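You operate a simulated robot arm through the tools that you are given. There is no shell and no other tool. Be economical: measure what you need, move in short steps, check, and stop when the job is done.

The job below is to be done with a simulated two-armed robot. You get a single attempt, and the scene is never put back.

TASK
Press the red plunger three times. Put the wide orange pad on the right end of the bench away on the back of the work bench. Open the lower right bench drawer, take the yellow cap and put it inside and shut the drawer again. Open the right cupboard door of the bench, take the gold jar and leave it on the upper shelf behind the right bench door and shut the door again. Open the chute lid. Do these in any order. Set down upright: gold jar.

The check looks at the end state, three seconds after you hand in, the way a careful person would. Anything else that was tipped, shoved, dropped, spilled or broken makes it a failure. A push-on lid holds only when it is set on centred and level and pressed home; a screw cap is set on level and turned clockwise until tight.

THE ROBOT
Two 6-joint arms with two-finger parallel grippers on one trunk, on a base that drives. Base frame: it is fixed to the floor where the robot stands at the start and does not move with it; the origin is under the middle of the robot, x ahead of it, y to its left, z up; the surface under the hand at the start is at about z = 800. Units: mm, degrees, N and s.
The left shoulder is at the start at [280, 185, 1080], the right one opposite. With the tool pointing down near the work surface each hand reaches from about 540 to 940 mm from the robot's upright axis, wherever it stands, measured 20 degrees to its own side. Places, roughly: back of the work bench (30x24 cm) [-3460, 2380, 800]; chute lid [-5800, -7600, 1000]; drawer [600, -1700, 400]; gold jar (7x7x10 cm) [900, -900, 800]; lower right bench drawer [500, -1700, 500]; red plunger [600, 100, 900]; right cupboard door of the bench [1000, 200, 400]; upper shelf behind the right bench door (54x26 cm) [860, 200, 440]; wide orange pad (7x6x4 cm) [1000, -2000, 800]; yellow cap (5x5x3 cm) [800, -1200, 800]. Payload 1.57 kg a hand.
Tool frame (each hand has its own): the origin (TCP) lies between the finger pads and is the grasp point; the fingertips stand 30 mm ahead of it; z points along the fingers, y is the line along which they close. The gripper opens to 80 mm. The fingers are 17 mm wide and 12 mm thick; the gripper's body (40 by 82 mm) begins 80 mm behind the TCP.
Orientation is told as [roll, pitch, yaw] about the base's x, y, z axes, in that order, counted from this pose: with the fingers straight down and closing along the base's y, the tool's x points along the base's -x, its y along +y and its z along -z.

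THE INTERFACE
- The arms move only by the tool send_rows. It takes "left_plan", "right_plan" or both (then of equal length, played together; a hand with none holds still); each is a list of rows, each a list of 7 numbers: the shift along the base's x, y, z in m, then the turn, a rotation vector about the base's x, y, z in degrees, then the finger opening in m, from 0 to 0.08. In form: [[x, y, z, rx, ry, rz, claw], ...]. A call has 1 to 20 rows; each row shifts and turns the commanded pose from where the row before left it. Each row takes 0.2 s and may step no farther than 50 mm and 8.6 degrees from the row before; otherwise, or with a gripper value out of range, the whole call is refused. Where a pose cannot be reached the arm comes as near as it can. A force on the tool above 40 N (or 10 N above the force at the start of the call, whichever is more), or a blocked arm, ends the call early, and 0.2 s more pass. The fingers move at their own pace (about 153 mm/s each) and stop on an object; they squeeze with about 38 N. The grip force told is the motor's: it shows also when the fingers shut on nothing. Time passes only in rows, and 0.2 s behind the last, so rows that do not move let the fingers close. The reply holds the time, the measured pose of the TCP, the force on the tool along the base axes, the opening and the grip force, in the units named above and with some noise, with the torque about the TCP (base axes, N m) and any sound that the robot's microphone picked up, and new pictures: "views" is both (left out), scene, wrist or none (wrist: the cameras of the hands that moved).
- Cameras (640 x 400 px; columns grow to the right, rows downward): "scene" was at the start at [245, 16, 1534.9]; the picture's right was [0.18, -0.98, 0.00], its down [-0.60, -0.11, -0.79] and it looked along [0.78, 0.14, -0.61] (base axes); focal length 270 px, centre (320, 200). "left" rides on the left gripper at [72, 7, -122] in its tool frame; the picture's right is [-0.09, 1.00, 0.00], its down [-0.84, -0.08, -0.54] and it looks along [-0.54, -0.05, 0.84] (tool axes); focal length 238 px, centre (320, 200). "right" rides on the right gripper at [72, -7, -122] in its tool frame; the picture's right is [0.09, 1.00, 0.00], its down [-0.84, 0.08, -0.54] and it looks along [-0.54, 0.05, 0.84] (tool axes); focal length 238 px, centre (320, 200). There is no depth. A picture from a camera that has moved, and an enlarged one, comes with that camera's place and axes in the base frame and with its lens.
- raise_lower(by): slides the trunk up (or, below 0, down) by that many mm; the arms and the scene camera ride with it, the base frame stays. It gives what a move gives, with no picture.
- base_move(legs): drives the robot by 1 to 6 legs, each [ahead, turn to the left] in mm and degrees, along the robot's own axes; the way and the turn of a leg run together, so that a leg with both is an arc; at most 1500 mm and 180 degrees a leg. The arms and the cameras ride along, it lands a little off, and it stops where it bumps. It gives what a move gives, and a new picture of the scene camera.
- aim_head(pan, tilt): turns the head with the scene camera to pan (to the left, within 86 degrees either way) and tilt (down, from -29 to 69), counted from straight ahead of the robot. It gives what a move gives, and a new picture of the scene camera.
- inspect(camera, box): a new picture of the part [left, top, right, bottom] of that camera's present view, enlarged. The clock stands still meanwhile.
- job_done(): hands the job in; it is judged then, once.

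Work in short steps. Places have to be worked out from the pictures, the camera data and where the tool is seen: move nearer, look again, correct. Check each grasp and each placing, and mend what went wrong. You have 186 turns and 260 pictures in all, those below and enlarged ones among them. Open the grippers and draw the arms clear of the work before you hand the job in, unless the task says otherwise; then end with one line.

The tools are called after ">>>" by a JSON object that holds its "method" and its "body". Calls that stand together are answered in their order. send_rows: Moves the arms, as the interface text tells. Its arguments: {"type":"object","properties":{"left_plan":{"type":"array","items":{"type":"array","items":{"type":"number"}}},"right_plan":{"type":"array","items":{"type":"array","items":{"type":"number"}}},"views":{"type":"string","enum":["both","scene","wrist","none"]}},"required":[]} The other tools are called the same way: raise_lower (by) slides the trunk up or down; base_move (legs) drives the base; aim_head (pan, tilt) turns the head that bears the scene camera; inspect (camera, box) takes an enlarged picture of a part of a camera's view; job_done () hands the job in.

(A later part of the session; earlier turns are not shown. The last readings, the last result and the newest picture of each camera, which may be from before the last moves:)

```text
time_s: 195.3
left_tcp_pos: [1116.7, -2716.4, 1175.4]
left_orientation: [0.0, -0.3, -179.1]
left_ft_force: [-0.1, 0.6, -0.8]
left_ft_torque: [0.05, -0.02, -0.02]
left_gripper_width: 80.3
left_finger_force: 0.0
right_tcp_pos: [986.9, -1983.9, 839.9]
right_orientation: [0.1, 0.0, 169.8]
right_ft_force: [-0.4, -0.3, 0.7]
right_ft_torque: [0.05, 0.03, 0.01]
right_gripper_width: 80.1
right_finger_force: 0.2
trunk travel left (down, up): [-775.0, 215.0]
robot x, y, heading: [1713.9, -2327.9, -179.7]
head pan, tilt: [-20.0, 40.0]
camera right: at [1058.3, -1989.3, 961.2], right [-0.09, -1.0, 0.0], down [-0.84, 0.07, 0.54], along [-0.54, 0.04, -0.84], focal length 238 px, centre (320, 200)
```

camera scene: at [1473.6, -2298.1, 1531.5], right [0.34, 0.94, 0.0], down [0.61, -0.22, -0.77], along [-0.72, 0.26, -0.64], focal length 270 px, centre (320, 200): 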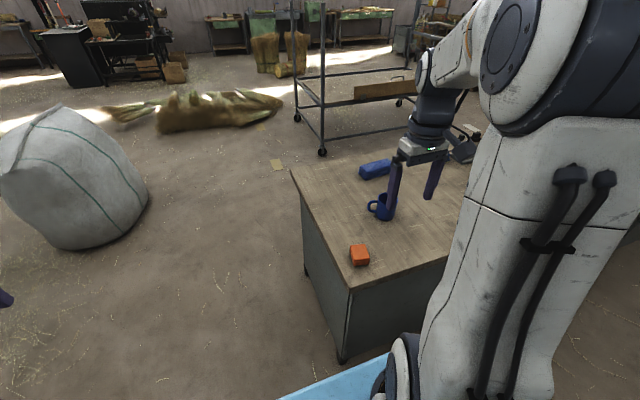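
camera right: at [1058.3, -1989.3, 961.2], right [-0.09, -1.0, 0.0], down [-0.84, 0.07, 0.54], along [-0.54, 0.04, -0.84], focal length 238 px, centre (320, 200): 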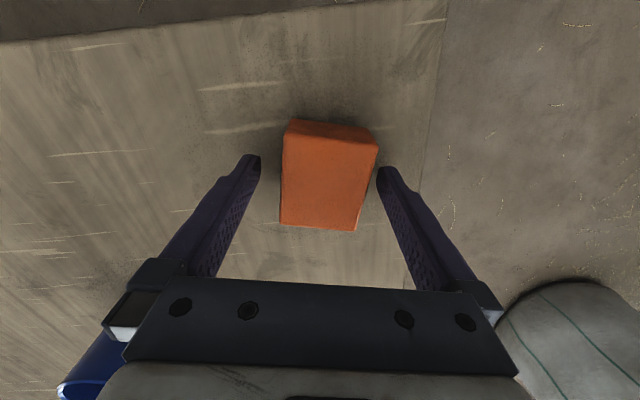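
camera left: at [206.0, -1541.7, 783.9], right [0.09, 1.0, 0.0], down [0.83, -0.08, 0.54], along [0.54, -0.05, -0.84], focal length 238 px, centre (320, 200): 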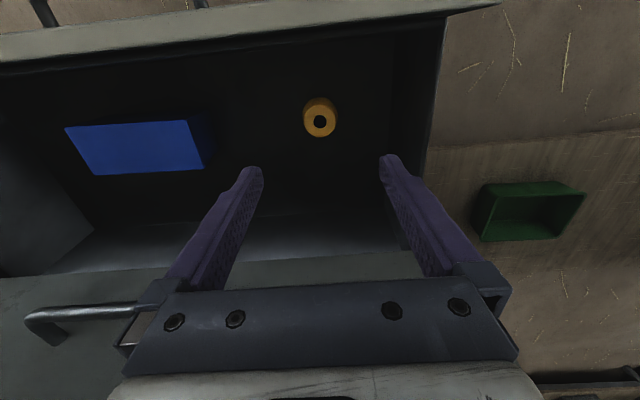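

Pad is between the fingers. Close and lift.

>>> {"method": "send_rows", "body": {"right_plan": [[0, 0, 0, 0, 0, 0, 0.03], [0, 0, 0, 0, 0, 0, 0.03], [0, 0, 0, 0, 0, 0, 0.03], [0, 0, 0.03, 0, 0, 0, 0.03], [0, 0, 0.045, 0, 0, 0, 0.03], [0, 0, 0.045, 0, 0, 0, 0.03], [0, 0, 0.045, 0, 0, 0, 0.03], [0, 0, 0.045, 0, 0, 0, 0.03], [0, 0, 0.045, 0, 0, 0, 0.03], [0, 0, 0.045, 0, 0, 0, 0.03]], "views": "both"}}

```text
time_s: 197.5
left_tcp_pos: [1117.6, -2717.3, 1177.0]
left_orientation: [0.0, -0.2, -179.1]
left_ft_force: [-0.2, -0.5, -0.5]
left_ft_torque: [-0.01, -0.01, 0.02]
left_gripper_width: 79.7
left_finger_force: 0.0
right_tcp_pos: [986.2, -1981.4, 1137.6]
right_orientation: [0.1, 0.1, 169.8]
right_ft_force: [0.2, -0.5, -1.0]
right_ft_torque: [0.01, -0.02, 0.01]
right_gripper_width: 51.4
right_finger_force: 37.7
trunk travel left (down, up): [-775.0, 215.0]
robot x, y, heading: [1716.7, -2321.1, -179.4]
head pan, tilt: [-20.0, 40.0]
camera scene: at [1473.8, -2298.1, 1531.5], right [0.34, 0.94, 0.0], down [0.61, -0.22, -0.77], along [-0.72, 0.26, -0.64], focal length 270 px, centre (320, 200)
camera right: at [1057.1, -1987.1, 1260.5], right [-0.09, -1.0, 0.0], down [-0.84, 0.07, 0.54], along [-0.54, 0.04, -0.84], focal length 238 px, centre (320, 200)
```

scene: 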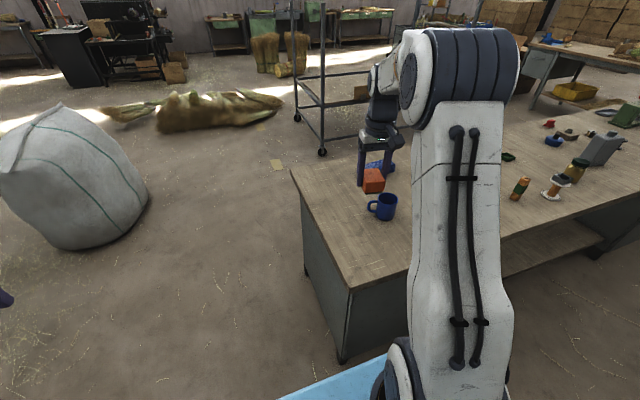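
right: 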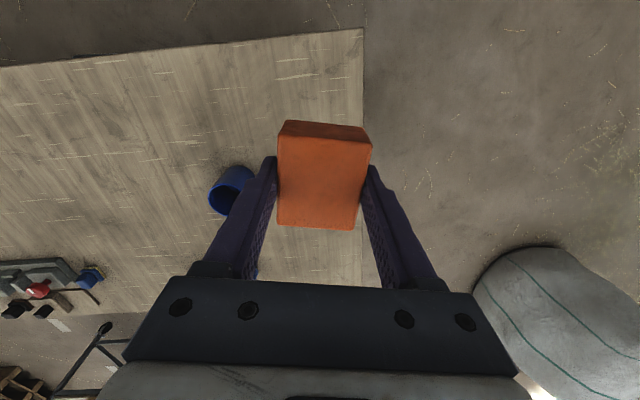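

Pad held. I tuck the right hand back toward me and drive along the far aisle to the jar.

>>> {"method": "send_rows", "body": {"right_plan": [[0.045, 0, 0.01, 0, 0, 5.2, 0.03], [0.045, 0, 0.01, 0, 0, 5.2, 0.03], [0.045, 0, 0.01, 0, 0, 0, 0.03]], "views": "none"}}

>>> {"method": "base_move", "body": {"legs": [[0, -90], [1500, 0], [255, 0], [0, 90]]}}

```text
time_s: 198.3
left_tcp_pos: [1116.4, -2716.9, 1176.4]
left_orientation: [0.0, -0.3, -179.1]
left_ft_force: [0.5, 0.6, -0.9]
left_ft_torque: [-0.02, -0.06, 0.01]
left_gripper_width: 79.8
left_finger_force: 0.0
right_tcp_pos: [1121.3, -1984.6, 1167.7]
right_orientation: [0.2, 0.0, -179.7]
right_ft_force: [0.0, -0.6, -1.0]
right_ft_torque: [-0.01, -0.02, -0.01]
right_gripper_width: 51.0
right_finger_force: 38.3
trunk travel left (down, up): [-775.0, 215.0]
robot x, y, heading: [1712.4, -2327.1, -179.6]
head pan, tilt: [-20.0, 40.0]
```

```text
time_s: 214.8
left_tcp_pos: [1123.1, -936.7, 1176.9]
left_orientation: [0.1, -0.1, 178.2]
left_ft_force: [1.0, 0.2, -0.2]
left_ft_torque: [0.0, 0.02, 0.02]
left_gripper_width: 79.9
left_finger_force: 0.1
right_tcp_pos: [1163.2, -204.4, 1168.4]
right_orientation: [0.1, 0.1, 177.4]
right_ft_force: [0.1, 0.0, 0.2]
right_ft_torque: [0.0, -0.03, 0.04]
right_gripper_width: 51.1
right_finger_force: 38.0
trunk travel left (down, up): [-775.0, 215.0]
robot x, y, heading: [1738.6, -575.4, 177.6]
head pan, tilt: [-20.0, 40.0]
camera scene: at [1500.0, -535.3, 1531.6], right [0.38, 0.92, 0.0], down [0.59, -0.25, -0.77], along [-0.71, 0.29, -0.64], focal length 270 px, centre (320, 200)
```

scene: 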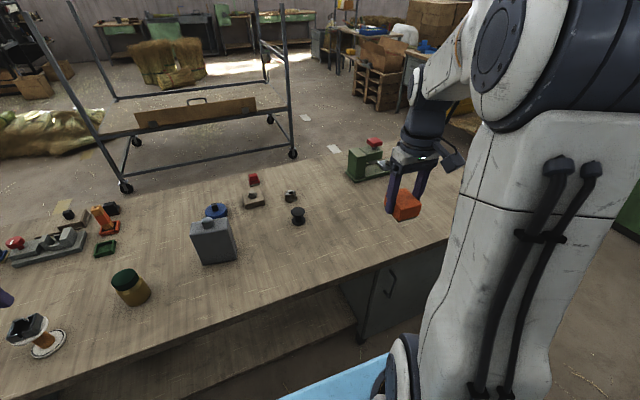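

I see the jar and, to its right, the cupboard door with a vertical handle near y≈-80. I'll open the door first: shift to y≈130 and look.

>>> {"method": "base_move", "body": {"legs": [[0, -88], [700, 0], [0, 90.5]]}}

>>> {"method": "raise_lower", "body": {"by": -300}}

>>> {"method": "aim_head", "body": {"pan": 10, "tilt": 42}}

```text
time_s: 226.3
left_tcp_pos: [1157.0, -267.5, 1176.2]
left_orientation: [0.0, -0.2, -178.9]
left_ft_force: [-0.2, 0.0, -0.6]
left_ft_torque: [0.01, 0.0, -0.03]
left_gripper_width: 80.1
left_finger_force: 0.1
right_tcp_pos: [1157.7, 465.7, 1167.6]
right_orientation: [0.1, 0.1, -179.6]
right_ft_force: [0.0, -0.2, -0.7]
right_ft_torque: [-0.01, 0.03, 0.01]
right_gripper_width: 51.1
right_finger_force: 38.4
trunk travel left (down, up): [-775.0, 215.0]
robot x, y, heading: [1751.6, 125.7, -179.7]
head pan, tilt: [-20.0, 40.0]
camera scene: at [1511.6, 152.9, 1531.6], right [0.33, 0.94, 0.0], down [0.61, -0.21, -0.77], along [-0.72, 0.26, -0.64], focal length 270 px, centre (320, 200)
```

scene: 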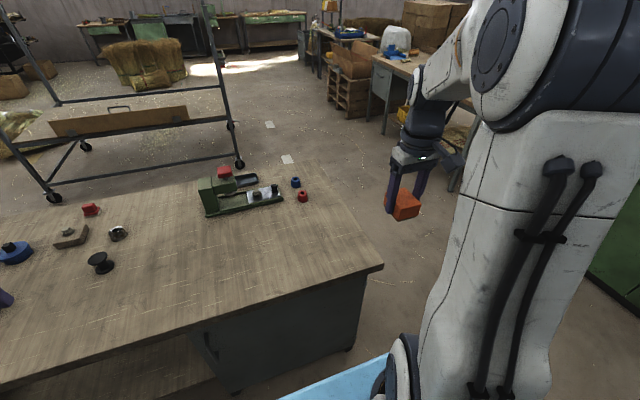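

```text
time_s: 229.3
left_tcp_pos: [1156.4, -267.9, 877.7]
left_orientation: [0.0, -0.3, -178.9]
left_ft_force: [0.1, -1.2, -0.2]
left_ft_torque: [-0.02, 0.01, 0.05]
left_gripper_width: 80.1
left_finger_force: 0.1
right_tcp_pos: [1156.1, 466.7, 867.2]
right_orientation: [0.1, 0.0, -179.6]
right_ft_force: [-0.7, -0.2, -2.2]
right_ft_torque: [0.02, -0.02, 0.0]
right_gripper_width: 51.1
right_finger_force: 37.9
trunk travel left (down, up): [-475.0, 515.0]
robot x, y, heading: [1753.5, 125.1, -179.5]
head pan, tilt: [-20.0, 40.0]
```

```text
time_s: 230.2
left_tcp_pos: [1155.5, -267.8, 877.5]
left_orientation: [0.0, -0.3, -178.9]
left_ft_force: [0.7, 0.7, 0.4]
left_ft_torque: [0.01, 0.0, 0.0]
left_gripper_width: 80.1
left_finger_force: 0.0
right_tcp_pos: [1158.6, 466.5, 867.6]
right_orientation: [0.1, 0.0, -179.7]
right_ft_force: [0.1, -0.1, -0.8]
right_ft_torque: [0.05, -0.02, 0.01]
right_gripper_width: 51.0
right_finger_force: 37.8
trunk travel left (down, up): [-475.0, 515.0]
robot x, y, heading: [1752.5, 129.1, -179.3]
head pan, tilt: [10.0, 42.0]
camera scene: at [1509.5, 109.3, 1228.6], right [-0.18, 0.98, 0.0], down [0.66, 0.12, -0.74], along [-0.73, -0.13, -0.67], focal length 270 px, centre (320, 200)
```

scene: 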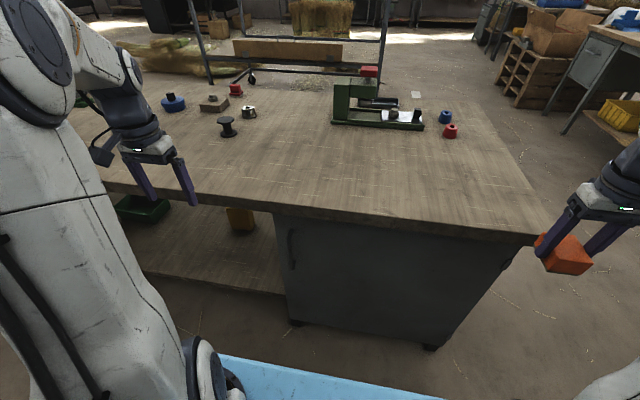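

Handle triangulates to about (1020,-64,580). I raise the right hand (pad) a bit, back the base 80 mm, and bring the left hand down pitched to point at the door.

>>> {"method": "base_move", "body": {"legs": [[-80, -0.5]]}}

>>> {"method": "send_rows", "body": {"left_plan": [[0, 0.018, -0.027, 0, 8.2, 0, 0.08], [0, 0.018, -0.027, 0, 8.2, 0, 0.08], [0, 0.018, -0.027, 0, 8.2, 0, 0.08], [0, 0.018, -0.027, 0, 8.2, 0, 0.08], [0, 0.018, -0.027, 0, 8.2, 0, 0.08], [0, 0.018, -0.027, 0, 8.2, 0, 0.08], [0, 0.018, -0.027, 0, 8.2, 0, 0.08], [0, 0.018, -0.027, 0, 8.2, 0, 0.08], [0, 0.018, -0.027, 0, 8.2, 0, 0.08], [0, 0.018, -0.027, 0, 8.2, 0, 0.08], [0, 0.018, -0.027, 0, 8, 0, 0.08]], "right_plan": [[0, 0, 0.012, 0, 0, 0, 0.03], [0, 0, 0.012, 0, 0, 0, 0.03], [0, 0, 0.012, 0, 0, 0, 0.03], [0, 0, 0.012, 0, 0, 0, 0.03], [0, 0, 0.012, 0, 0, 0, 0.03], [0, 0, 0.012, 0, 0, 0, 0.03], [0, 0, 0.012, 0, 0, 0, 0.03], [0, 0, 0.012, 0, 0, 0, 0.03], [0, 0, 0.012, 0, 0, 0, 0.03], [0, 0, 0.012, 0, 0, 0, 0.03], [0, 0, 0.012, 0, 0, 0, 0.03]], "views": "both"}}

```text
time_s: 231.3
left_tcp_pos: [1233.8, -261.6, 878.3]
left_orientation: [0.0, -0.2, -179.4]
left_ft_force: [-0.3, 0.9, -0.6]
left_ft_torque: [0.0, -0.03, 0.0]
left_gripper_width: 80.1
left_finger_force: 0.0
right_tcp_pos: [1241.5, 471.7, 867.9]
right_orientation: [0.0, -0.1, 180.0]
right_ft_force: [0.4, 0.5, -1.7]
right_ft_torque: [-0.02, 0.0, -0.02]
right_gripper_width: 51.1
right_finger_force: 38.1
trunk travel left (down, up): [-475.0, 515.0]
robot x, y, heading: [1834.8, 125.9, 179.9]
head pan, tilt: [10.0, 42.0]
camera scene: at [1590.6, 111.8, 1228.6], right [-0.17, 0.98, 0.0], down [0.66, 0.12, -0.74], along [-0.73, -0.13, -0.67], focal length 270 px, centre (320, 200)
```

scene: 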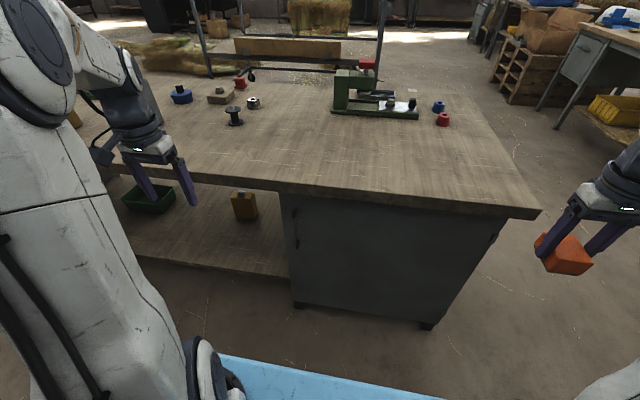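

```text
time_s: 233.7
left_tcp_pos: [1113.4, -181.7, 880.7]
left_orientation: [-75.5, -87.3, -105.0]
left_ft_force: [0.5, 0.2, 0.8]
left_ft_torque: [0.0, -0.04, -0.01]
left_gripper_width: 80.1
left_finger_force: 0.0
left hand out of reach, approached as far as the arm can: row 5, 6, 7, 8, 9, 10, 11
right_tcp_pos: [1240.7, 471.3, 1000.5]
right_orientation: [0.3, 0.0, 180.0]
right_ft_force: [-0.1, 0.3, -0.6]
right_ft_torque: [0.04, -0.02, -0.01]
right_gripper_width: 51.0
right_finger_force: 37.8
trunk travel left (down, up): [-475.0, 515.0]
robot x, y, heading: [1831.1, 124.1, 180.0]
head pan, tilt: [10.0, 42.0]
camera scene: at [1590.8, 111.9, 1228.6], right [-0.17, 0.98, 0.0], down [0.66, 0.12, -0.74], along [-0.73, -0.13, -0.67], focal length 270 px, centre (320, 200)
camera right: at [1313.2, 478.7, 1122.1], right [0.09, -1.0, 0.0], down [-0.84, -0.07, 0.54], along [-0.54, -0.05, -0.84], focal length 238 px, centre (320, 200)
camera left: at [1236.9, -185.4, 812.2], right [-0.01, -1.0, 0.05], down [0.53, 0.03, 0.85], along [-0.85, 0.03, 0.53], focal length 238 px, centre (320, 200)
```

scene: 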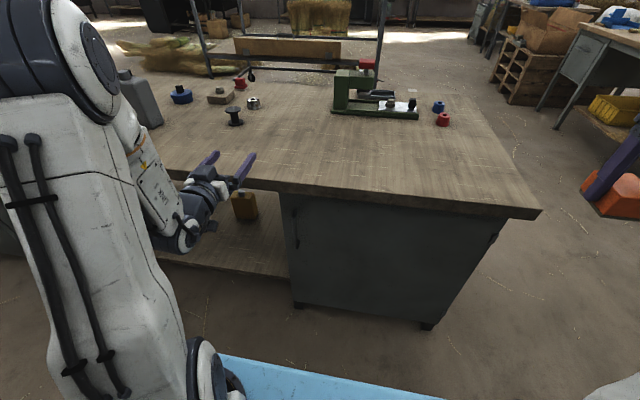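
right: 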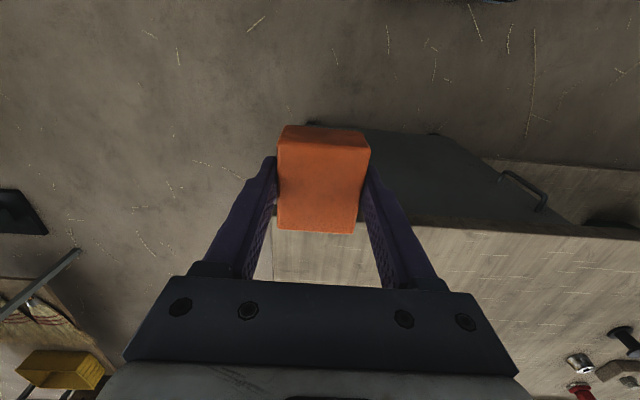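
left: 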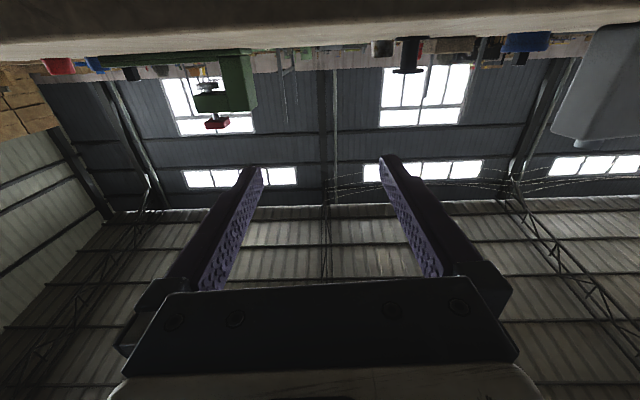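

The hand is horizontal but stayed too high. I move it outward and down.

>>> {"method": "send_rows", "body": {"left_plan": [[0.045, 0, 0, 0, 0, 0, 0.08], [0.045, 0, 0, 0, 0, 0, 0.08], [0.0, 0, -0.045, 0, 0, 0, 0.08], [0, 0, -0.045, 0, 0, 0, 0.08], [0, 0, -0.045, 0, 0, 0, 0.08], [0, 0, -0.045, 0, 0, 0, 0.08], [0, 0, -0.045, 0, 0, 0, 0.08], [0, 0, -0.045, 0, 0, 0, 0.08], [0, 0, -0.03, 0, 0, 0, 0.08]], "views": "both"}}

```text
time_s: 235.2
left_tcp_pos: [1093.8, -312.4, 806.6]
left_orientation: [-179.8, -87.8, -0.4]
left_ft_force: [4.3, 4.8, 13.0]
left_ft_torque: [-0.14, 0.24, 0.17]
left_gripper_width: 74.0
left_finger_force: 0.1
left hand out of reach, approached as far as the arm can: row 1, 2, 3, 4, 5, 6, 7
right_tcp_pos: [1241.1, 472.2, 999.7]
right_orientation: [0.1, 0.1, 180.1]
right_ft_force: [0.7, -0.4, -0.9]
right_ft_torque: [-0.03, 0.03, 0.04]
right_gripper_width: 51.0
right_finger_force: 38.2
trunk travel left (down, up): [-475.0, 515.0]
robot x, y, heading: [1838.2, 126.1, -180.0]
head pan, tilt: [10.0, 42.0]
stopped in row 7 (left hand): the force on the tool passed its limit at 80 N (the readings are from after the stop); the commanded pose is now the measured one
camera scene: at [1591.6, 112.2, 1229.0], right [-0.17, 0.98, 0.0], down [0.66, 0.12, -0.74], along [-0.73, -0.13, -0.67], focal length 270 px, centre (320, 200)
camera left: at [1213.5, -320.3, 732.1], right [0.0, -1.0, 0.09], down [0.57, 0.07, 0.82], along [-0.82, 0.05, 0.57], focal length 238 px, centre (320, 200)
```

scene: 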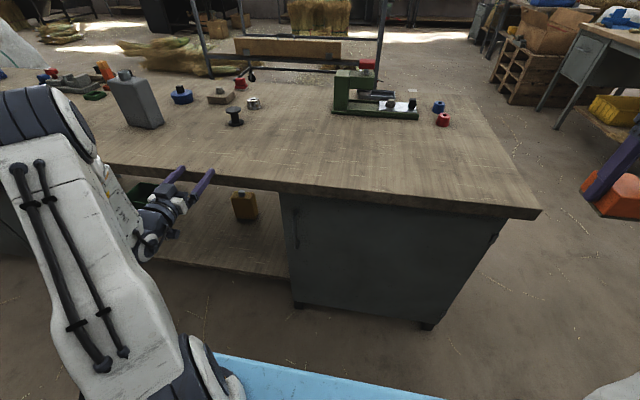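
left: 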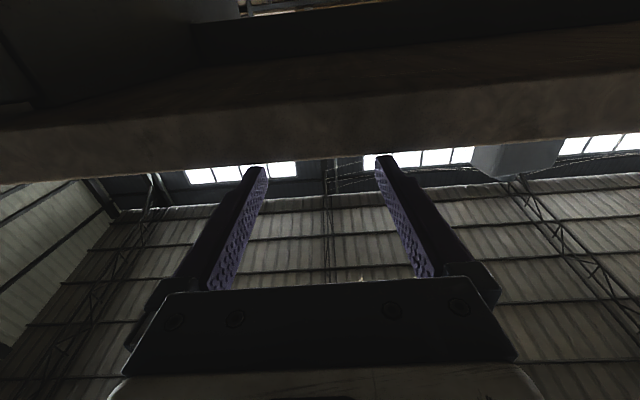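

The fingers came down on the bench edge; this horizontal posture needs more distance. I'll lift off and use a 45°-down pitch instead, which reaches nearer to the body.

>>> {"method": "send_rows", "body": {"left_plan": [[0, 0, 0.03, 0, 0, 0, 0.08], [0.0, 0, 0.03, 0, 0, 0, 0.08], [0.03, 0, 0.02, 0, -8.2, 0, 0.08], [0.03, 0, 0.02, 0, -8.2, 0, 0.08], [0.03, 0.0, 0, 0, -8.2, 0, 0.08], [0.03, 0.0, 0, 0, -8.2, 0, 0.08], [0.02, 0.0, 0, 0, -8.2, 0, 0.08]], "views": "both"}}

```text
time_s: 236.8
left_tcp_pos: [1232.2, -314.7, 903.9]
left_orientation: [-0.4, -50.5, -179.6]
left_ft_force: [0.9, 1.0, -1.0]
left_ft_torque: [-0.01, 0.01, -0.02]
left_gripper_width: 79.9
left_finger_force: 0.0
right_tcp_pos: [1241.1, 471.2, 1000.2]
right_orientation: [0.1, 0.0, 180.1]
right_ft_force: [-0.2, 0.3, -0.7]
right_ft_torque: [0.03, -0.05, -0.01]
right_gripper_width: 51.2
right_finger_force: 38.1
trunk travel left (down, up): [-475.0, 515.0]
robot x, y, heading: [1833.9, 126.5, -179.8]
head pan, tilt: [10.0, 42.0]
camera scene: at [1590.7, 111.5, 1228.6], right [-0.17, 0.98, 0.0], down [0.66, 0.12, -0.74], along [-0.73, -0.13, -0.67], focal length 270 px, centre (320, 200)
camera left: at [1372.9, -320.6, 926.4], right [-0.06, -1.0, 0.07], down [-0.11, 0.07, 0.99], along [-0.99, 0.05, -0.12], focal length 238 px, centre (320, 200)
```

scene: 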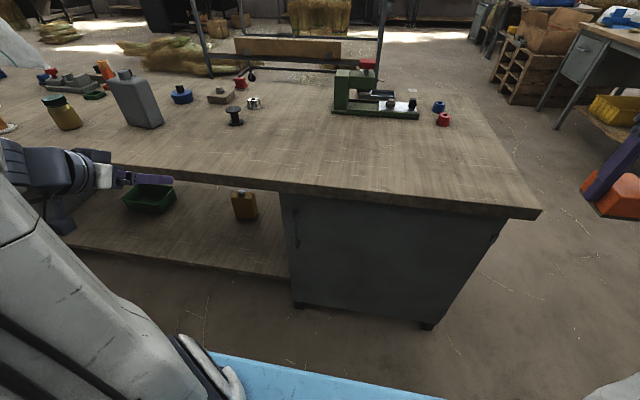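
left: 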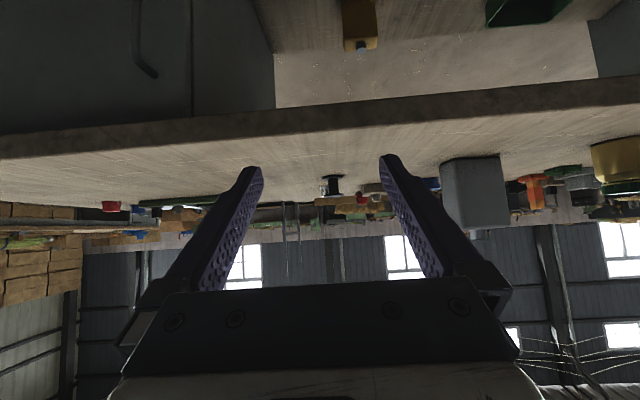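

Good posture. I bring it down and across toward the handle, staying out at x≈1230.

>>> {"method": "send_rows", "body": {"left_plan": [[0, 0.02, -0.04, 0, 0, 0, 0.08], [0, 0.02, -0.04, 0, 0, 0, 0.08], [0, 0.03, -0.035, 0, 0, 0, 0.08], [0, 0.03, -0.035, 0, 0, 0, 0.08], [0, 0.03, -0.035, 0, 0, 0, 0.08], [0, 0.03, -0.035, 0, 0, 0, 0.08], [0, 0.03, -0.03, 0, 0, 0, 0.08], [0, 0.03, -0.03, 0, 0, 0, 0.08], [0, 0.03, 0, 0, 0, 0, 0.08]], "views": "both"}}

```text
time_s: 238.8
left_tcp_pos: [1152.6, -155.7, 746.4]
left_orientation: [-1.3, -50.4, -179.2]
left_ft_force: [-0.2, -0.1, -0.5]
left_ft_torque: [0.02, 0.01, 0.02]
left_gripper_width: 80.0
left_finger_force: 0.0
left hand out of reach, approached as far as the arm can: row 3, 4, 5, 6, 7, 8, 9
right_tcp_pos: [1241.5, 469.6, 1000.7]
right_orientation: [0.0, 0.0, 180.0]
right_ft_force: [0.0, 0.2, -1.3]
right_ft_torque: [-0.01, 0.0, 0.0]
right_gripper_width: 50.9
right_finger_force: 37.3
trunk travel left (down, up): [-475.0, 515.0]
robot x, y, heading: [1831.4, 123.9, -180.0]
head pan, tilt: [10.0, 42.0]
camera scene: at [1590.9, 111.5, 1228.6], right [-0.17, 0.98, 0.0], down [0.66, 0.12, -0.74], along [-0.73, -0.13, -0.67], focal length 270 px, centre (320, 200)
camera left: at [1292.7, -162.2, 768.4], right [-0.06, -1.0, 0.06], down [-0.11, 0.06, 0.99], along [-0.99, 0.05, -0.12], focal length 238 px, centre (320, 200)
```

scene: 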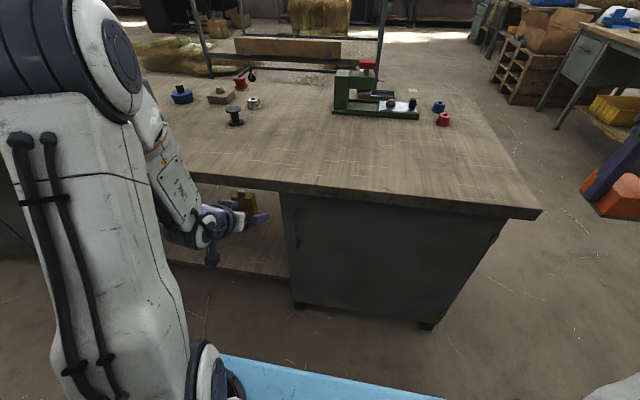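
left: 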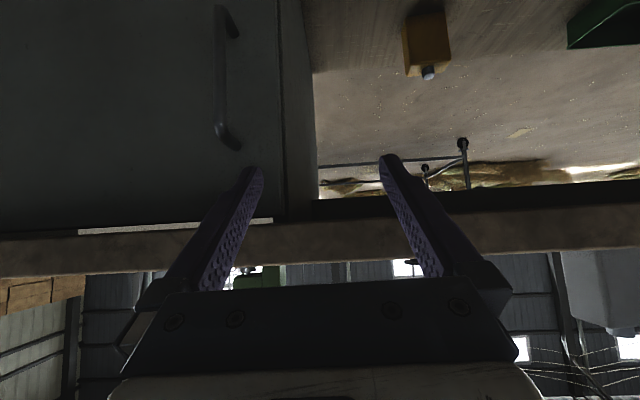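

The wrist camera shows the handle at about y≈-40, z 495–650. The lateral reach limits me, so I shift the base ~170 mm to my right.

>>> {"method": "base_move", "body": {"legs": [[-80, 0], [0, -90], [170, 0], [0, 90]]}}

>>> {"method": "send_rows", "body": {"left_plan": [[0, 0, -0.04, 0, 0, 0, 0.08], [0, 0, -0.04, 0, 0, 0, 0.08], [0, 0, -0.035, 0, 0, 0, 0.08]], "views": "both"}}

```text
time_s: 241.6
left_tcp_pos: [1153.5, 207.9, 746.7]
left_orientation: [-2.0, -50.2, 153.6]
left_ft_force: [-0.1, -0.5, 0.0]
left_ft_torque: [-0.03, -0.02, 0.03]
left_gripper_width: 80.0
left_finger_force: 0.1
right_tcp_pos: [1528.0, 720.7, 999.9]
right_orientation: [0.1, 0.1, 152.2]
right_ft_force: [1.3, 0.7, -1.2]
right_ft_torque: [0.0, 0.0, 0.0]
right_gripper_width: 51.1
right_finger_force: 37.5
trunk travel left (down, up): [-475.0, 515.0]
robot x, y, heading: [1889.0, 130.5, 156.9]
head pan, tilt: [10.0, 42.0]
stopped in leg 2: the robot was blocked; the commanded pose is now the measured one
camera scene: at [1659.2, 216.6, 1228.6], right [0.22, 0.97, 0.0], down [0.65, -0.15, -0.74], along [-0.72, 0.17, -0.67], focal length 270 px, centre (320, 200)
```

scene: 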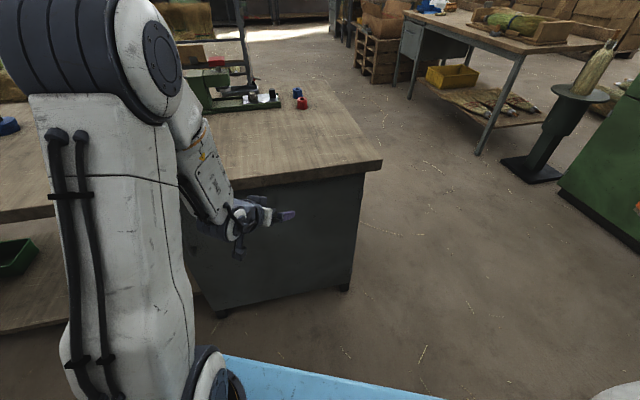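

```text
time_s: 242.4
left_tcp_pos: [1105.0, 199.6, 683.3]
left_orientation: [-4.1, -49.6, 155.0]
left_ft_force: [-0.9, 0.6, -0.3]
left_ft_torque: [-0.02, 0.01, -0.02]
left_gripper_width: 80.1
left_finger_force: 0.2
left hand out of reach, approached as far as the arm can: row 1, 2, 3
right_tcp_pos: [1528.6, 719.9, 1000.7]
right_orientation: [0.3, -0.1, 152.3]
right_ft_force: [0.3, -0.5, -0.2]
right_ft_torque: [0.02, -0.01, -0.02]
right_gripper_width: 51.1
right_finger_force: 37.6
trunk travel left (down, up): [-475.0, 515.0]
robot x, y, heading: [1888.6, 133.6, 157.0]
head pan, tilt: [10.0, 42.0]
camera scene: at [1659.4, 216.4, 1228.7], right [0.22, 0.97, 0.0], down [0.65, -0.15, -0.74], along [-0.72, 0.17, -0.67], focal length 270 px, centre (320, 200)
camera left: at [1226.2, 127.8, 706.9], right [-0.52, -0.85, 0.02], down [-0.1, 0.09, 0.99], along [-0.85, 0.52, -0.13], focal length 238 px, centre (320, 200)
```

scene: 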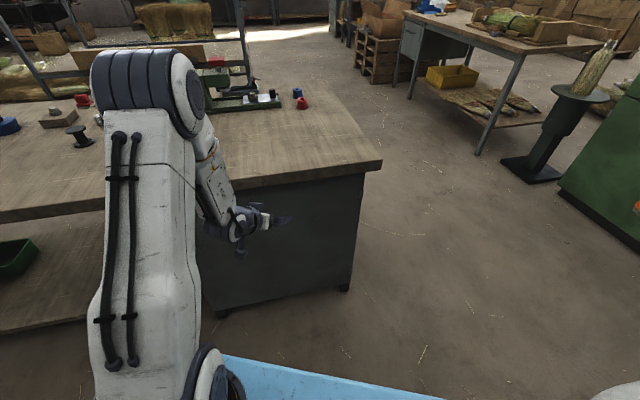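
left: 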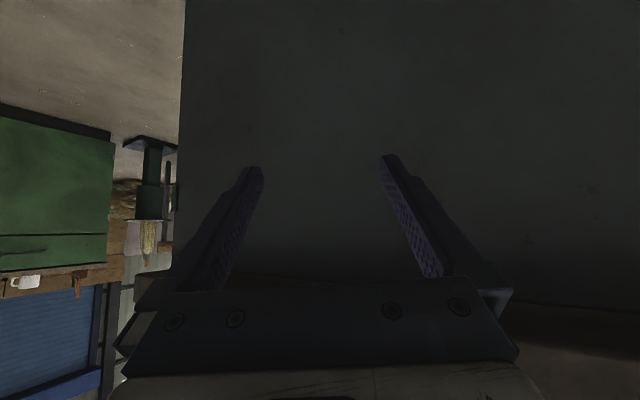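

The base was stopped by the cabinet behind at heading 157°. That heading actually puts the handle nicely to my left side, so I move the hand to the handle with the tool yawed back to −x.

>>> {"method": "send_rows", "body": {"left_plan": [[0.04, -0.02, 0, 0, 0, 6, 0.08], [0.02, -0.04, 0, 0, 0, 6, 0.08], [0.0, -0.045, 0, 0, 0, 6, 0.08], [0.0, -0.045, -0.005, 0, 0, 6, 0.08], [0.0, -0.045, -0.01, 0, 0, 0, 0.08], [0.0, -0.045, -0.01, 0, 0, 0, 0.08]], "views": "both"}}

```text
time_s: 243.8
left_tcp_pos: [1139.1, -29.4, 732.8]
left_orientation: [-2.1, -50.2, 177.6]
left_ft_force: [-0.1, 0.2, -0.2]
left_ft_torque: [-0.01, -0.02, 0.01]
left_gripper_width: 79.8
left_finger_force: 0.1
left hand out of reach, approached as far as the arm can: row 1, 2, 3, 4
right_tcp_pos: [1527.3, 718.9, 1000.1]
right_orientation: [0.3, 0.1, 152.3]
right_ft_force: [-0.1, -0.1, -1.1]
right_ft_torque: [-0.04, 0.0, -0.03]
right_gripper_width: 51.1
right_finger_force: 38.1
trunk travel left (down, up): [-475.0, 515.0]
robot x, y, heading: [1887.8, 135.5, 157.3]
head pan, tilt: [10.0, 42.0]
camera scene: at [1659.1, 216.7, 1228.6], right [0.22, 0.97, 0.0], down [0.65, -0.15, -0.74], along [-0.72, 0.17, -0.67], focal length 270 px, centre (320, 200)
camera left: at [1278.5, -45.3, 756.3], right [-0.13, -0.99, 0.05], down [-0.11, 0.06, 0.99], along [-0.99, 0.12, -0.12], focal length 238 px, centre (320, 200)
```

scene: 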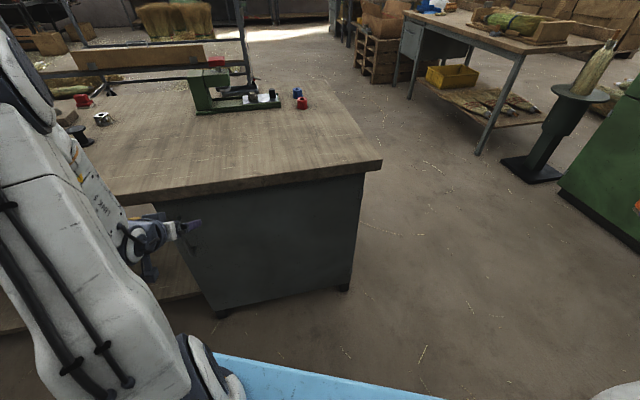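
left: 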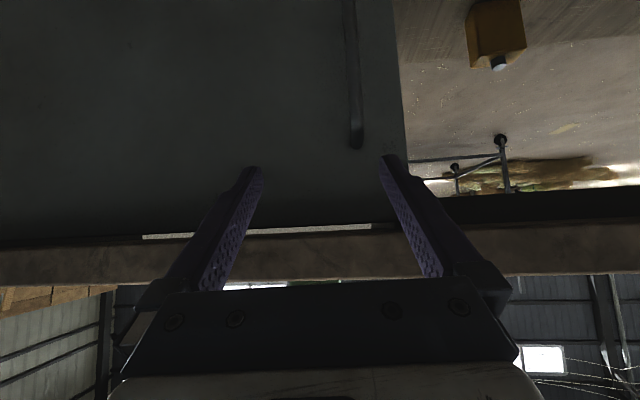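

Handle bar refined to x≈1060, y≈-55, z 520–673. I approach along the tool direction.

>>> {"method": "send_rows", "body": {"left_plan": [[0, -0.026, -0.03, 0, 0, 0, 0.08], [-0.012, 0, -0.03, 0, 0, 0, 0.08], [-0.012, 0, 0, 0, 0, 0, 0.08]], "views": "wrist"}}

```text
time_s: 244.6
left_tcp_pos: [1108.5, -60.8, 681.1]
left_orientation: [-2.0, -50.2, 177.7]
left_ft_force: [0.5, -0.2, 0.1]
left_ft_torque: [-0.01, 0.03, 0.01]
left_gripper_width: 80.2
left_finger_force: 0.0
left hand out of reach, approached as far as the arm can: row 2
right_tcp_pos: [1528.5, 718.9, 1000.3]
right_orientation: [0.1, 0.1, 152.3]
right_ft_force: [0.1, 0.0, -0.8]
right_ft_torque: [0.0, -0.03, 0.0]
right_gripper_width: 51.0
right_finger_force: 38.1
trunk travel left (down, up): [-475.0, 515.0]
robot x, y, heading: [1884.0, 135.3, 156.9]
head pan, tilt: [10.0, 42.0]
camera left: at [1248.3, -75.9, 704.5], right [-0.13, -0.99, 0.05], down [-0.11, 0.06, 0.99], along [-0.99, 0.12, -0.12], focal length 238 px, centre (320, 200)
```

left: 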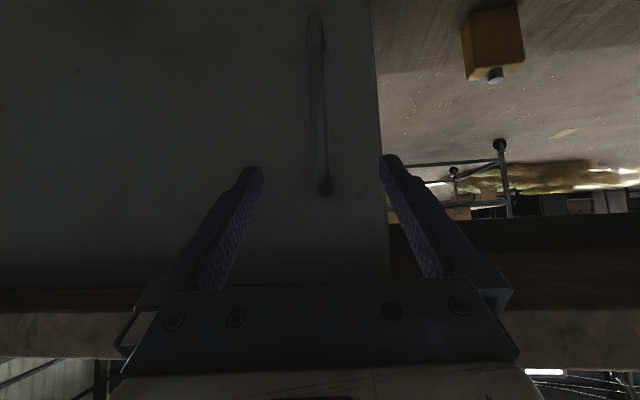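

The bar is nicely between the fingers. I advance onto it.

>>> {"method": "send_rows", "body": {"left_plan": [[-0.016, 0.002, -0.016, 0, 0, 0, 0.08], [-0.016, 0.001, -0.016, 0, 0, 0, 0.08], [-0.012, 0.0, -0.01, 0, 0, 0, 0.08]], "views": "wrist"}}

```text
time_s: 245.4
left_tcp_pos: [1067.4, -57.1, 637.4]
left_orientation: [-2.4, -49.7, 178.2]
left_ft_force: [33.4, -0.3, 10.2]
left_ft_torque: [-0.43, -0.1, 1.35]
left_gripper_width: 78.2
left_finger_force: 0.1
right_tcp_pos: [1528.4, 718.9, 1000.4]
right_orientation: [0.2, 0.0, 152.3]
right_ft_force: [0.0, 0.4, -0.8]
right_ft_torque: [-0.02, 0.0, 0.02]
right_gripper_width: 51.2
right_finger_force: 37.9
trunk travel left (down, up): [-475.0, 515.0]
robot x, y, heading: [1888.3, 137.2, 157.2]
head pan, tilt: [10.0, 42.0]
camera left: at [1207.3, -72.9, 662.0], right [-0.12, -0.99, 0.04], down [-0.12, 0.06, 0.99], along [-0.98, 0.11, -0.13], focal length 238 px, centre (320, 200)
```

left: 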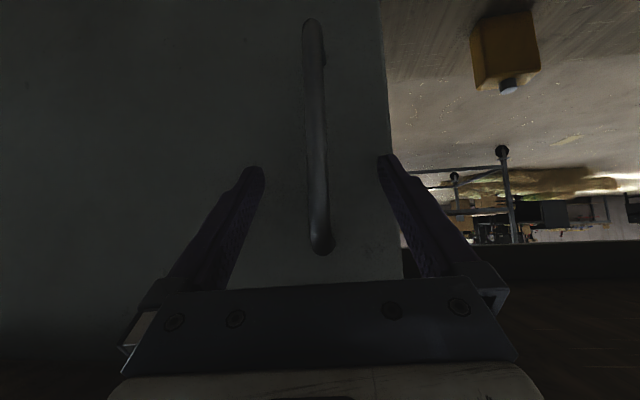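

Fingertips touch the door face. I ease back 4 mm and close on the bar.

>>> {"method": "send_rows", "body": {"left_plan": [[0.004, 0, 0.0, 0, 0, 0, 0.08], [0, 0, 0, 0, 0, 0, 0.0], [0, 0, 0, 0, 0, 0, 0.0], [0, 0, 0, 0, 0, 0, 0.0]], "views": "wrist"}}

```text
time_s: 246.4
left_tcp_pos: [1066.5, -56.8, 640.4]
left_orientation: [-1.9, -50.6, 177.5]
left_ft_force: [0.9, -8.2, 7.1]
left_ft_torque: [-0.55, 0.8, -0.1]
left_gripper_width: 12.3
left_finger_force: 29.4
right_tcp_pos: [1529.1, 719.3, 1001.4]
right_orientation: [0.1, 0.0, 152.3]
right_ft_force: [0.9, -0.2, -1.7]
right_ft_torque: [-0.01, 0.0, 0.03]
right_gripper_width: 51.2
right_finger_force: 38.3
trunk travel left (down, up): [-475.0, 515.0]
robot x, y, heading: [1888.5, 134.8, 156.7]
head pan, tilt: [10.0, 42.0]
camera left: at [1205.9, -73.0, 662.9], right [-0.13, -0.99, 0.05], down [-0.11, 0.06, 0.99], along [-0.99, 0.12, -0.12], focal length 238 px, centre (320, 200)
```

left: 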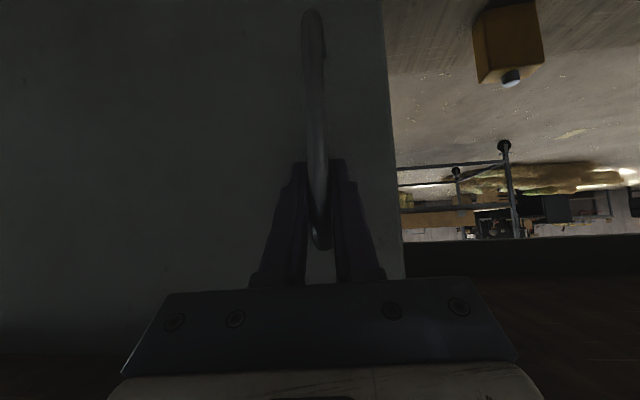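

Bar gripped. I pull the door along its arc in small steps.

>>> {"method": "send_rows", "body": {"left_plan": [[0.015, 0, 0, 0, 0, 1.6, 0], [0.02, 0.001, 0, 0, 0, 2.1, 0], [0.02, 0.002, 0, 0, 0, 2.1, 0], [0.02, 0.003, 0, 0, 0, 2.1, 0], [0.02, 0.003, 0, 0, 0, 2.1, 0]], "views": "both"}}

```text
time_s: 247.0
left_tcp_pos: [1089.1, -55.0, 642.8]
left_orientation: [-3.3, -48.6, -179.4]
left_ft_force: [-0.7, 0.7, -10.3]
left_ft_torque: [-0.61, 0.77, -0.13]
left_gripper_width: 12.5
left_finger_force: 29.6
left hand out of reach, approached as far as the arm can: row 1, 2, 3
right_tcp_pos: [1527.3, 720.6, 999.6]
right_orientation: [0.0, 0.1, 152.2]
right_ft_force: [0.2, -0.3, -0.7]
right_ft_torque: [-0.08, -0.01, 0.02]
right_gripper_width: 51.3
right_finger_force: 37.4
trunk travel left (down, up): [-475.0, 515.0]
robot x, y, heading: [1888.9, 129.1, 156.7]
head pan, tilt: [10.0, 42.0]
stopped in row 3 (left hand): the force on the tool passed its limit at 50 N (the readings are from after the stop); the commanded pose is now the measured one
camera scene: at [1658.4, 217.3, 1228.5], right [0.23, 0.97, 0.0], down [0.65, -0.15, -0.74], along [-0.72, 0.17, -0.67], focal length 270 px, centre (320, 200)
camera left: at [1228.2, -67.1, 670.5], right [-0.1, -0.99, 0.03], down [-0.15, 0.04, 0.99], along [-0.98, 0.09, -0.15], focal length 238 px, centre (320, 200)
```

scene: 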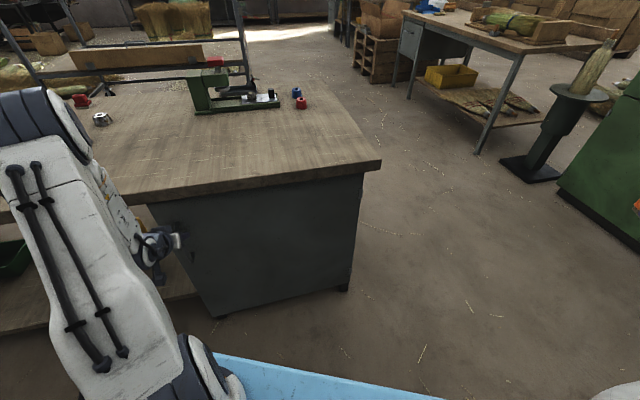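
left: 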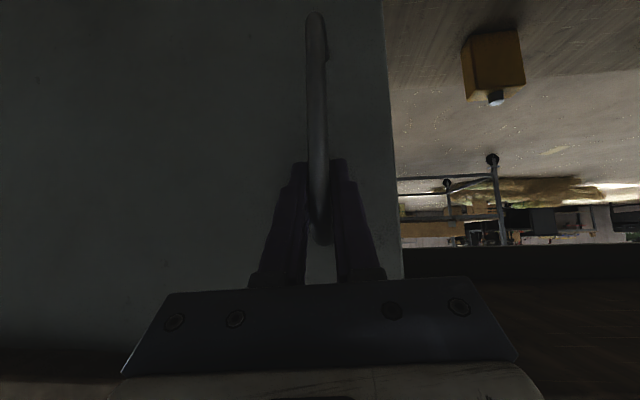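

The door has come out ~20 mm but the arm is folded to its limit at this trunk height. I release, withdraw up and out, then raise the trunk so the arm works from above.

>>> {"method": "send_rows", "body": {"left_plan": [[0, 0, 0, 0, 0, 0, 0.08], [0, 0, 0, 0, 0, 0, 0.08], [0.01, 0, 0.015, 0, 0, 0, 0.08], [0.015, 0, 0.03, 0, 0, 0, 0.08], [0.015, 0, 0.03, 0, 0, 0, 0.08], [0.01, 0, 0.03, 0, 0, 0, 0.08]], "views": "none"}}

>>> {"method": "raise_lower", "body": {"by": 300}}

```text
time_s: 248.4
left_tcp_pos: [1138.5, -55.5, 748.8]
left_orientation: [-3.4, -48.6, -179.3]
left_ft_force: [0.2, -0.8, 0.3]
left_ft_torque: [-0.02, -0.01, 0.01]
left_gripper_width: 80.2
left_finger_force: 0.1
right_tcp_pos: [1528.8, 719.7, 1000.8]
right_orientation: [0.1, 0.1, 152.2]
right_ft_force: [-0.2, -1.3, -0.9]
right_ft_torque: [-0.01, -0.01, 0.01]
right_gripper_width: 51.1
right_finger_force: 38.1
trunk travel left (down, up): [-475.0, 515.0]
robot x, y, heading: [1887.0, 133.8, 156.8]
head pan, tilt: [10.0, 42.0]
```

```text
time_s: 251.4
left_tcp_pos: [1138.4, -55.6, 1048.0]
left_orientation: [-3.5, -48.7, -179.3]
left_ft_force: [0.1, -0.2, -1.1]
left_ft_torque: [0.01, 0.0, 0.03]
left_gripper_width: 80.0
left_finger_force: 0.1
right_tcp_pos: [1527.9, 721.5, 1299.1]
right_orientation: [0.1, 0.1, 152.2]
right_ft_force: [-0.5, 1.1, -1.2]
right_ft_torque: [-0.01, 0.01, 0.0]
right_gripper_width: 51.0
right_finger_force: 37.8
trunk travel left (down, up): [-775.0, 215.0]
robot x, y, heading: [1885.5, 135.2, 157.0]
head pan, tilt: [10.0, 42.0]
```

Now I lower the left arm from the raised shoulder, staying clear of the bench edge.

>>> {"method": "send_rows", "body": {"left_plan": [[0.03, 0, 0, 0, 0, 0, 0.08], [0.03, 0, -0.03, 0, 0, 0, 0.08], [0, 0, -0.048, 0, 0, 0, 0.08], [0, 0, -0.048, 0, 0, 0, 0.08], [0, 0, -0.048, 0, 0, 0, 0.08], [0, 0, -0.048, 0, 0, 0, 0.08], [0, 0, -0.048, 0, 0, 0, 0.08], [0, 0, -0.048, 0, 0, 0, 0.08], [0, 0, -0.048, 0, 0, 0, 0.08]], "views": "both"}}

```text
time_s: 253.2
left_tcp_pos: [1092.4, -150.7, 822.2]
left_orientation: [-4.0, -49.2, -178.5]
left_ft_force: [17.8, 1.0, 18.8]
left_ft_torque: [-0.86, -0.03, 0.85]
left_gripper_width: 76.6
left_finger_force: 0.1
left hand out of reach, approached as far as the arm can: row 2, 3, 4, 5, 6, 7, 8, 9
right_tcp_pos: [1528.8, 719.9, 1301.0]
right_orientation: [0.3, 0.1, 152.4]
right_ft_force: [-0.4, -0.5, -0.6]
right_ft_torque: [0.01, -0.04, 0.01]
right_gripper_width: 51.1
right_finger_force: 37.8
trunk travel left (down, up): [-775.0, 215.0]
robot x, y, heading: [1887.5, 136.1, 156.9]
head pan, tilt: [10.0, 42.0]
stopped in row 9 (left hand): the force on the tool passed its limit at 162 N (the readings are from after the stop); the commanded pose is now the measured one
camera scene: at [1660.3, 217.0, 1529.4], right [0.22, 0.97, 0.0], down [0.65, -0.15, -0.74], along [-0.72, 0.17, -0.67], focal length 270 px, centre (320, 200)
camera left: at [1232.0, -161.2, 848.0], right [-0.09, -1.0, 0.03], down [-0.13, 0.04, 0.99], along [-0.99, 0.08, -0.14], focal length 238 px, centre (320, 200)
```

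scene: 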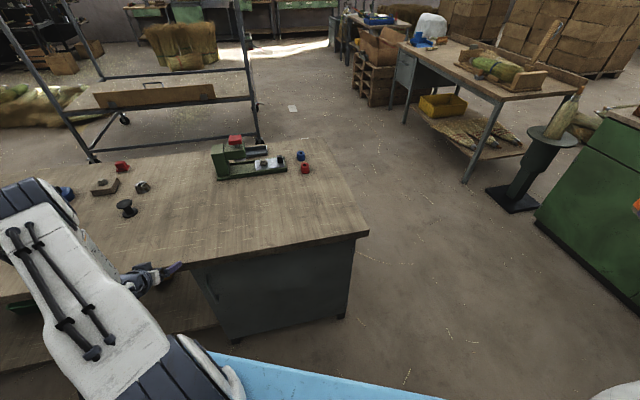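
left: 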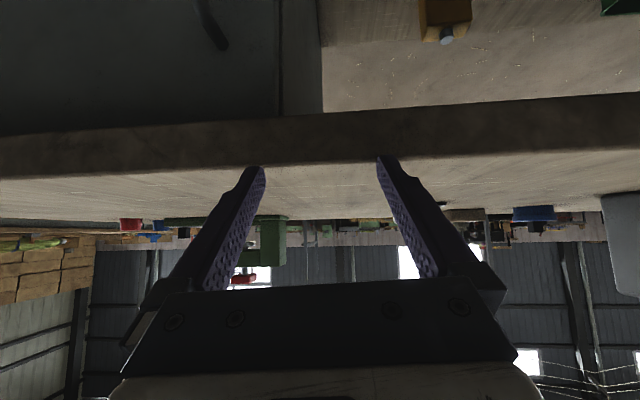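

The arm's inner limit pushed the hand into the bench edge again; a steeper tool (about 25° off vertical) needs less room. I lift off and reduce the pitch, checking after few rows.

>>> {"method": "send_rows", "body": {"left_plan": [[0, 0, 0.03, 0, 0, 0, 0.08], [0.0, 0, 0.03, 0, 0, 0, 0.08], [0.02, 0, 0.02, 0, -8.2, 0, 0.08], [0.02, 0, 0, 0, -8.2, 0, 0.08], [0.02, 0.0, 0, 0, -8.2, 0, 0.08], [0.02, 0.02, 0, 0, 0, 0, 0.08]], "views": "none"}}

>>> {"method": "raise_lower", "body": {"by": -120}}

```text
time_s: 254.6
left_tcp_pos: [1170.5, -129.7, 900.4]
left_orientation: [-3.3, -24.5, -179.0]
left_ft_force: [0.6, 0.0, 0.4]
left_ft_torque: [-0.01, -0.03, -0.01]
left_gripper_width: 79.9
left_finger_force: 0.0
right_tcp_pos: [1525.8, 718.9, 1299.5]
right_orientation: [0.2, 0.1, 152.3]
right_ft_force: [-0.3, -0.9, -1.4]
right_ft_torque: [-0.01, 0.02, -0.02]
right_gripper_width: 51.4
right_finger_force: 38.0
trunk travel left (down, up): [-775.0, 215.0]
robot x, y, heading: [1886.8, 131.8, 156.9]
head pan, tilt: [10.0, 42.0]
```

```text
time_s: 256.1
left_tcp_pos: [1170.6, -129.8, 781.3]
left_orientation: [-3.4, -24.5, -179.1]
left_ft_force: [0.3, -0.4, -0.4]
left_ft_torque: [0.0, 0.01, 0.01]
left_gripper_width: 80.1
left_finger_force: 0.1
right_tcp_pos: [1526.6, 720.1, 1180.1]
right_orientation: [0.1, 0.0, 152.3]
right_ft_force: [0.5, -1.0, -1.4]
right_ft_torque: [-0.01, 0.01, 0.01]
right_gripper_width: 51.0
right_finger_force: 38.2
trunk travel left (down, up): [-655.0, 335.0]
robot x, y, heading: [1889.0, 133.2, 157.0]
head pan, tilt: [10.0, 42.0]
```

>>> {"method": "send_rows", "body": {"left_plan": [[0, 0.02, -0.03, 0, 0, 0, 0.08], [0, 0.025, -0.03, 0, 0, 0, 0.08], [0, 0.025, -0.03, 0, 0, 0, 0.08]], "views": "both"}}

```text
time_s: 256.9
left_tcp_pos: [1165.4, -61.9, 694.9]
left_orientation: [-4.0, -24.4, -178.9]
left_ft_force: [0.3, -0.3, 0.4]
left_ft_torque: [0.0, -0.03, -0.01]
left_gripper_width: 80.2
left_finger_force: 0.0
left hand out of reach, approached as far as the arm can: row 3
right_tcp_pos: [1527.5, 718.7, 1179.4]
right_orientation: [0.3, 0.2, 152.3]
right_ft_force: [0.6, -1.0, -1.1]
right_ft_torque: [0.01, 0.0, -0.01]
right_gripper_width: 50.9
right_finger_force: 38.2
trunk travel left (down, up): [-655.0, 335.0]
robot x, y, heading: [1888.1, 133.7, 157.4]
head pan, tilt: [10.0, 42.0]
camera scene: at [1659.0, 216.7, 1408.7], right [0.23, 0.97, 0.0], down [0.65, -0.15, -0.74], along [-0.72, 0.17, -0.67], focal length 270 px, centre (320, 200)
camera left: at [1281.7, -73.9, 775.9], right [-0.09, -1.0, -0.02], down [-0.54, 0.03, 0.84], along [-0.84, 0.09, -0.54], focal length 238 px, centre (320, 200)
```

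scene: 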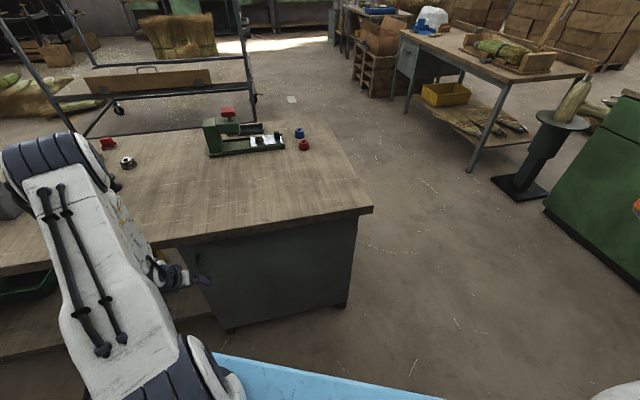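
left: 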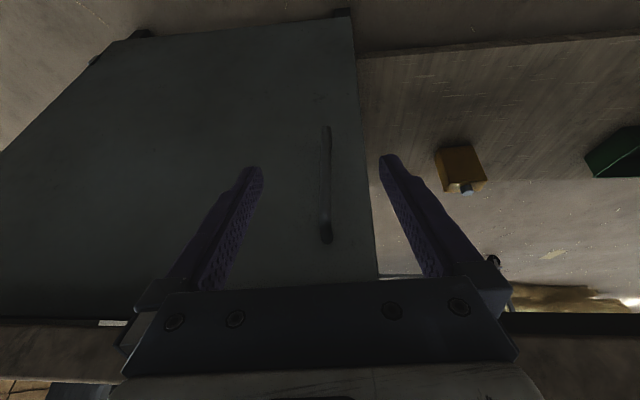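

Reach holds here. I move in onto the handle bar (x≈1082, y≈-58) at z≈660.

>>> {"method": "send_rows", "body": {"left_plan": [[-0.03, 0.002, -0.015, 0, 0, 0, 0.08], [-0.025, 0.001, -0.01, 0, 0, 0, 0.08], [-0.02, 0, -0.01, 0, 0, 0, 0.08]], "views": "wrist"}}

```text
time_s: 257.7
left_tcp_pos: [1089.7, -59.4, 658.0]
left_orientation: [-3.4, -24.6, -179.0]
left_ft_force: [0.5, 0.1, 0.7]
left_ft_torque: [-0.01, -0.03, 0.03]
left_gripper_width: 79.9
left_finger_force: 0.1
right_tcp_pos: [1526.6, 719.1, 1179.9]
right_orientation: [0.2, 0.0, 152.3]
right_ft_force: [0.4, 0.3, -0.8]
right_ft_torque: [-0.01, -0.02, 0.01]
right_gripper_width: 51.0
right_finger_force: 38.1
trunk travel left (down, up): [-655.0, 335.0]
robot x, y, heading: [1885.2, 138.7, 157.0]
head pan, tilt: [10.0, 42.0]
camera left: at [1206.6, -69.6, 739.3], right [-0.09, -1.0, -0.02], down [-0.53, 0.04, 0.84], along [-0.84, 0.09, -0.54], focal length 238 px, centre (320, 200)
```

left: 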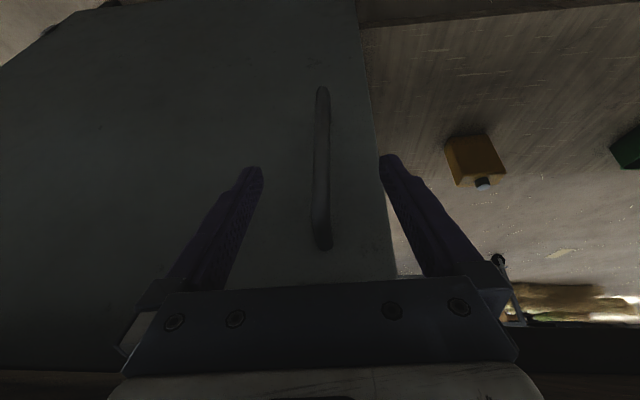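

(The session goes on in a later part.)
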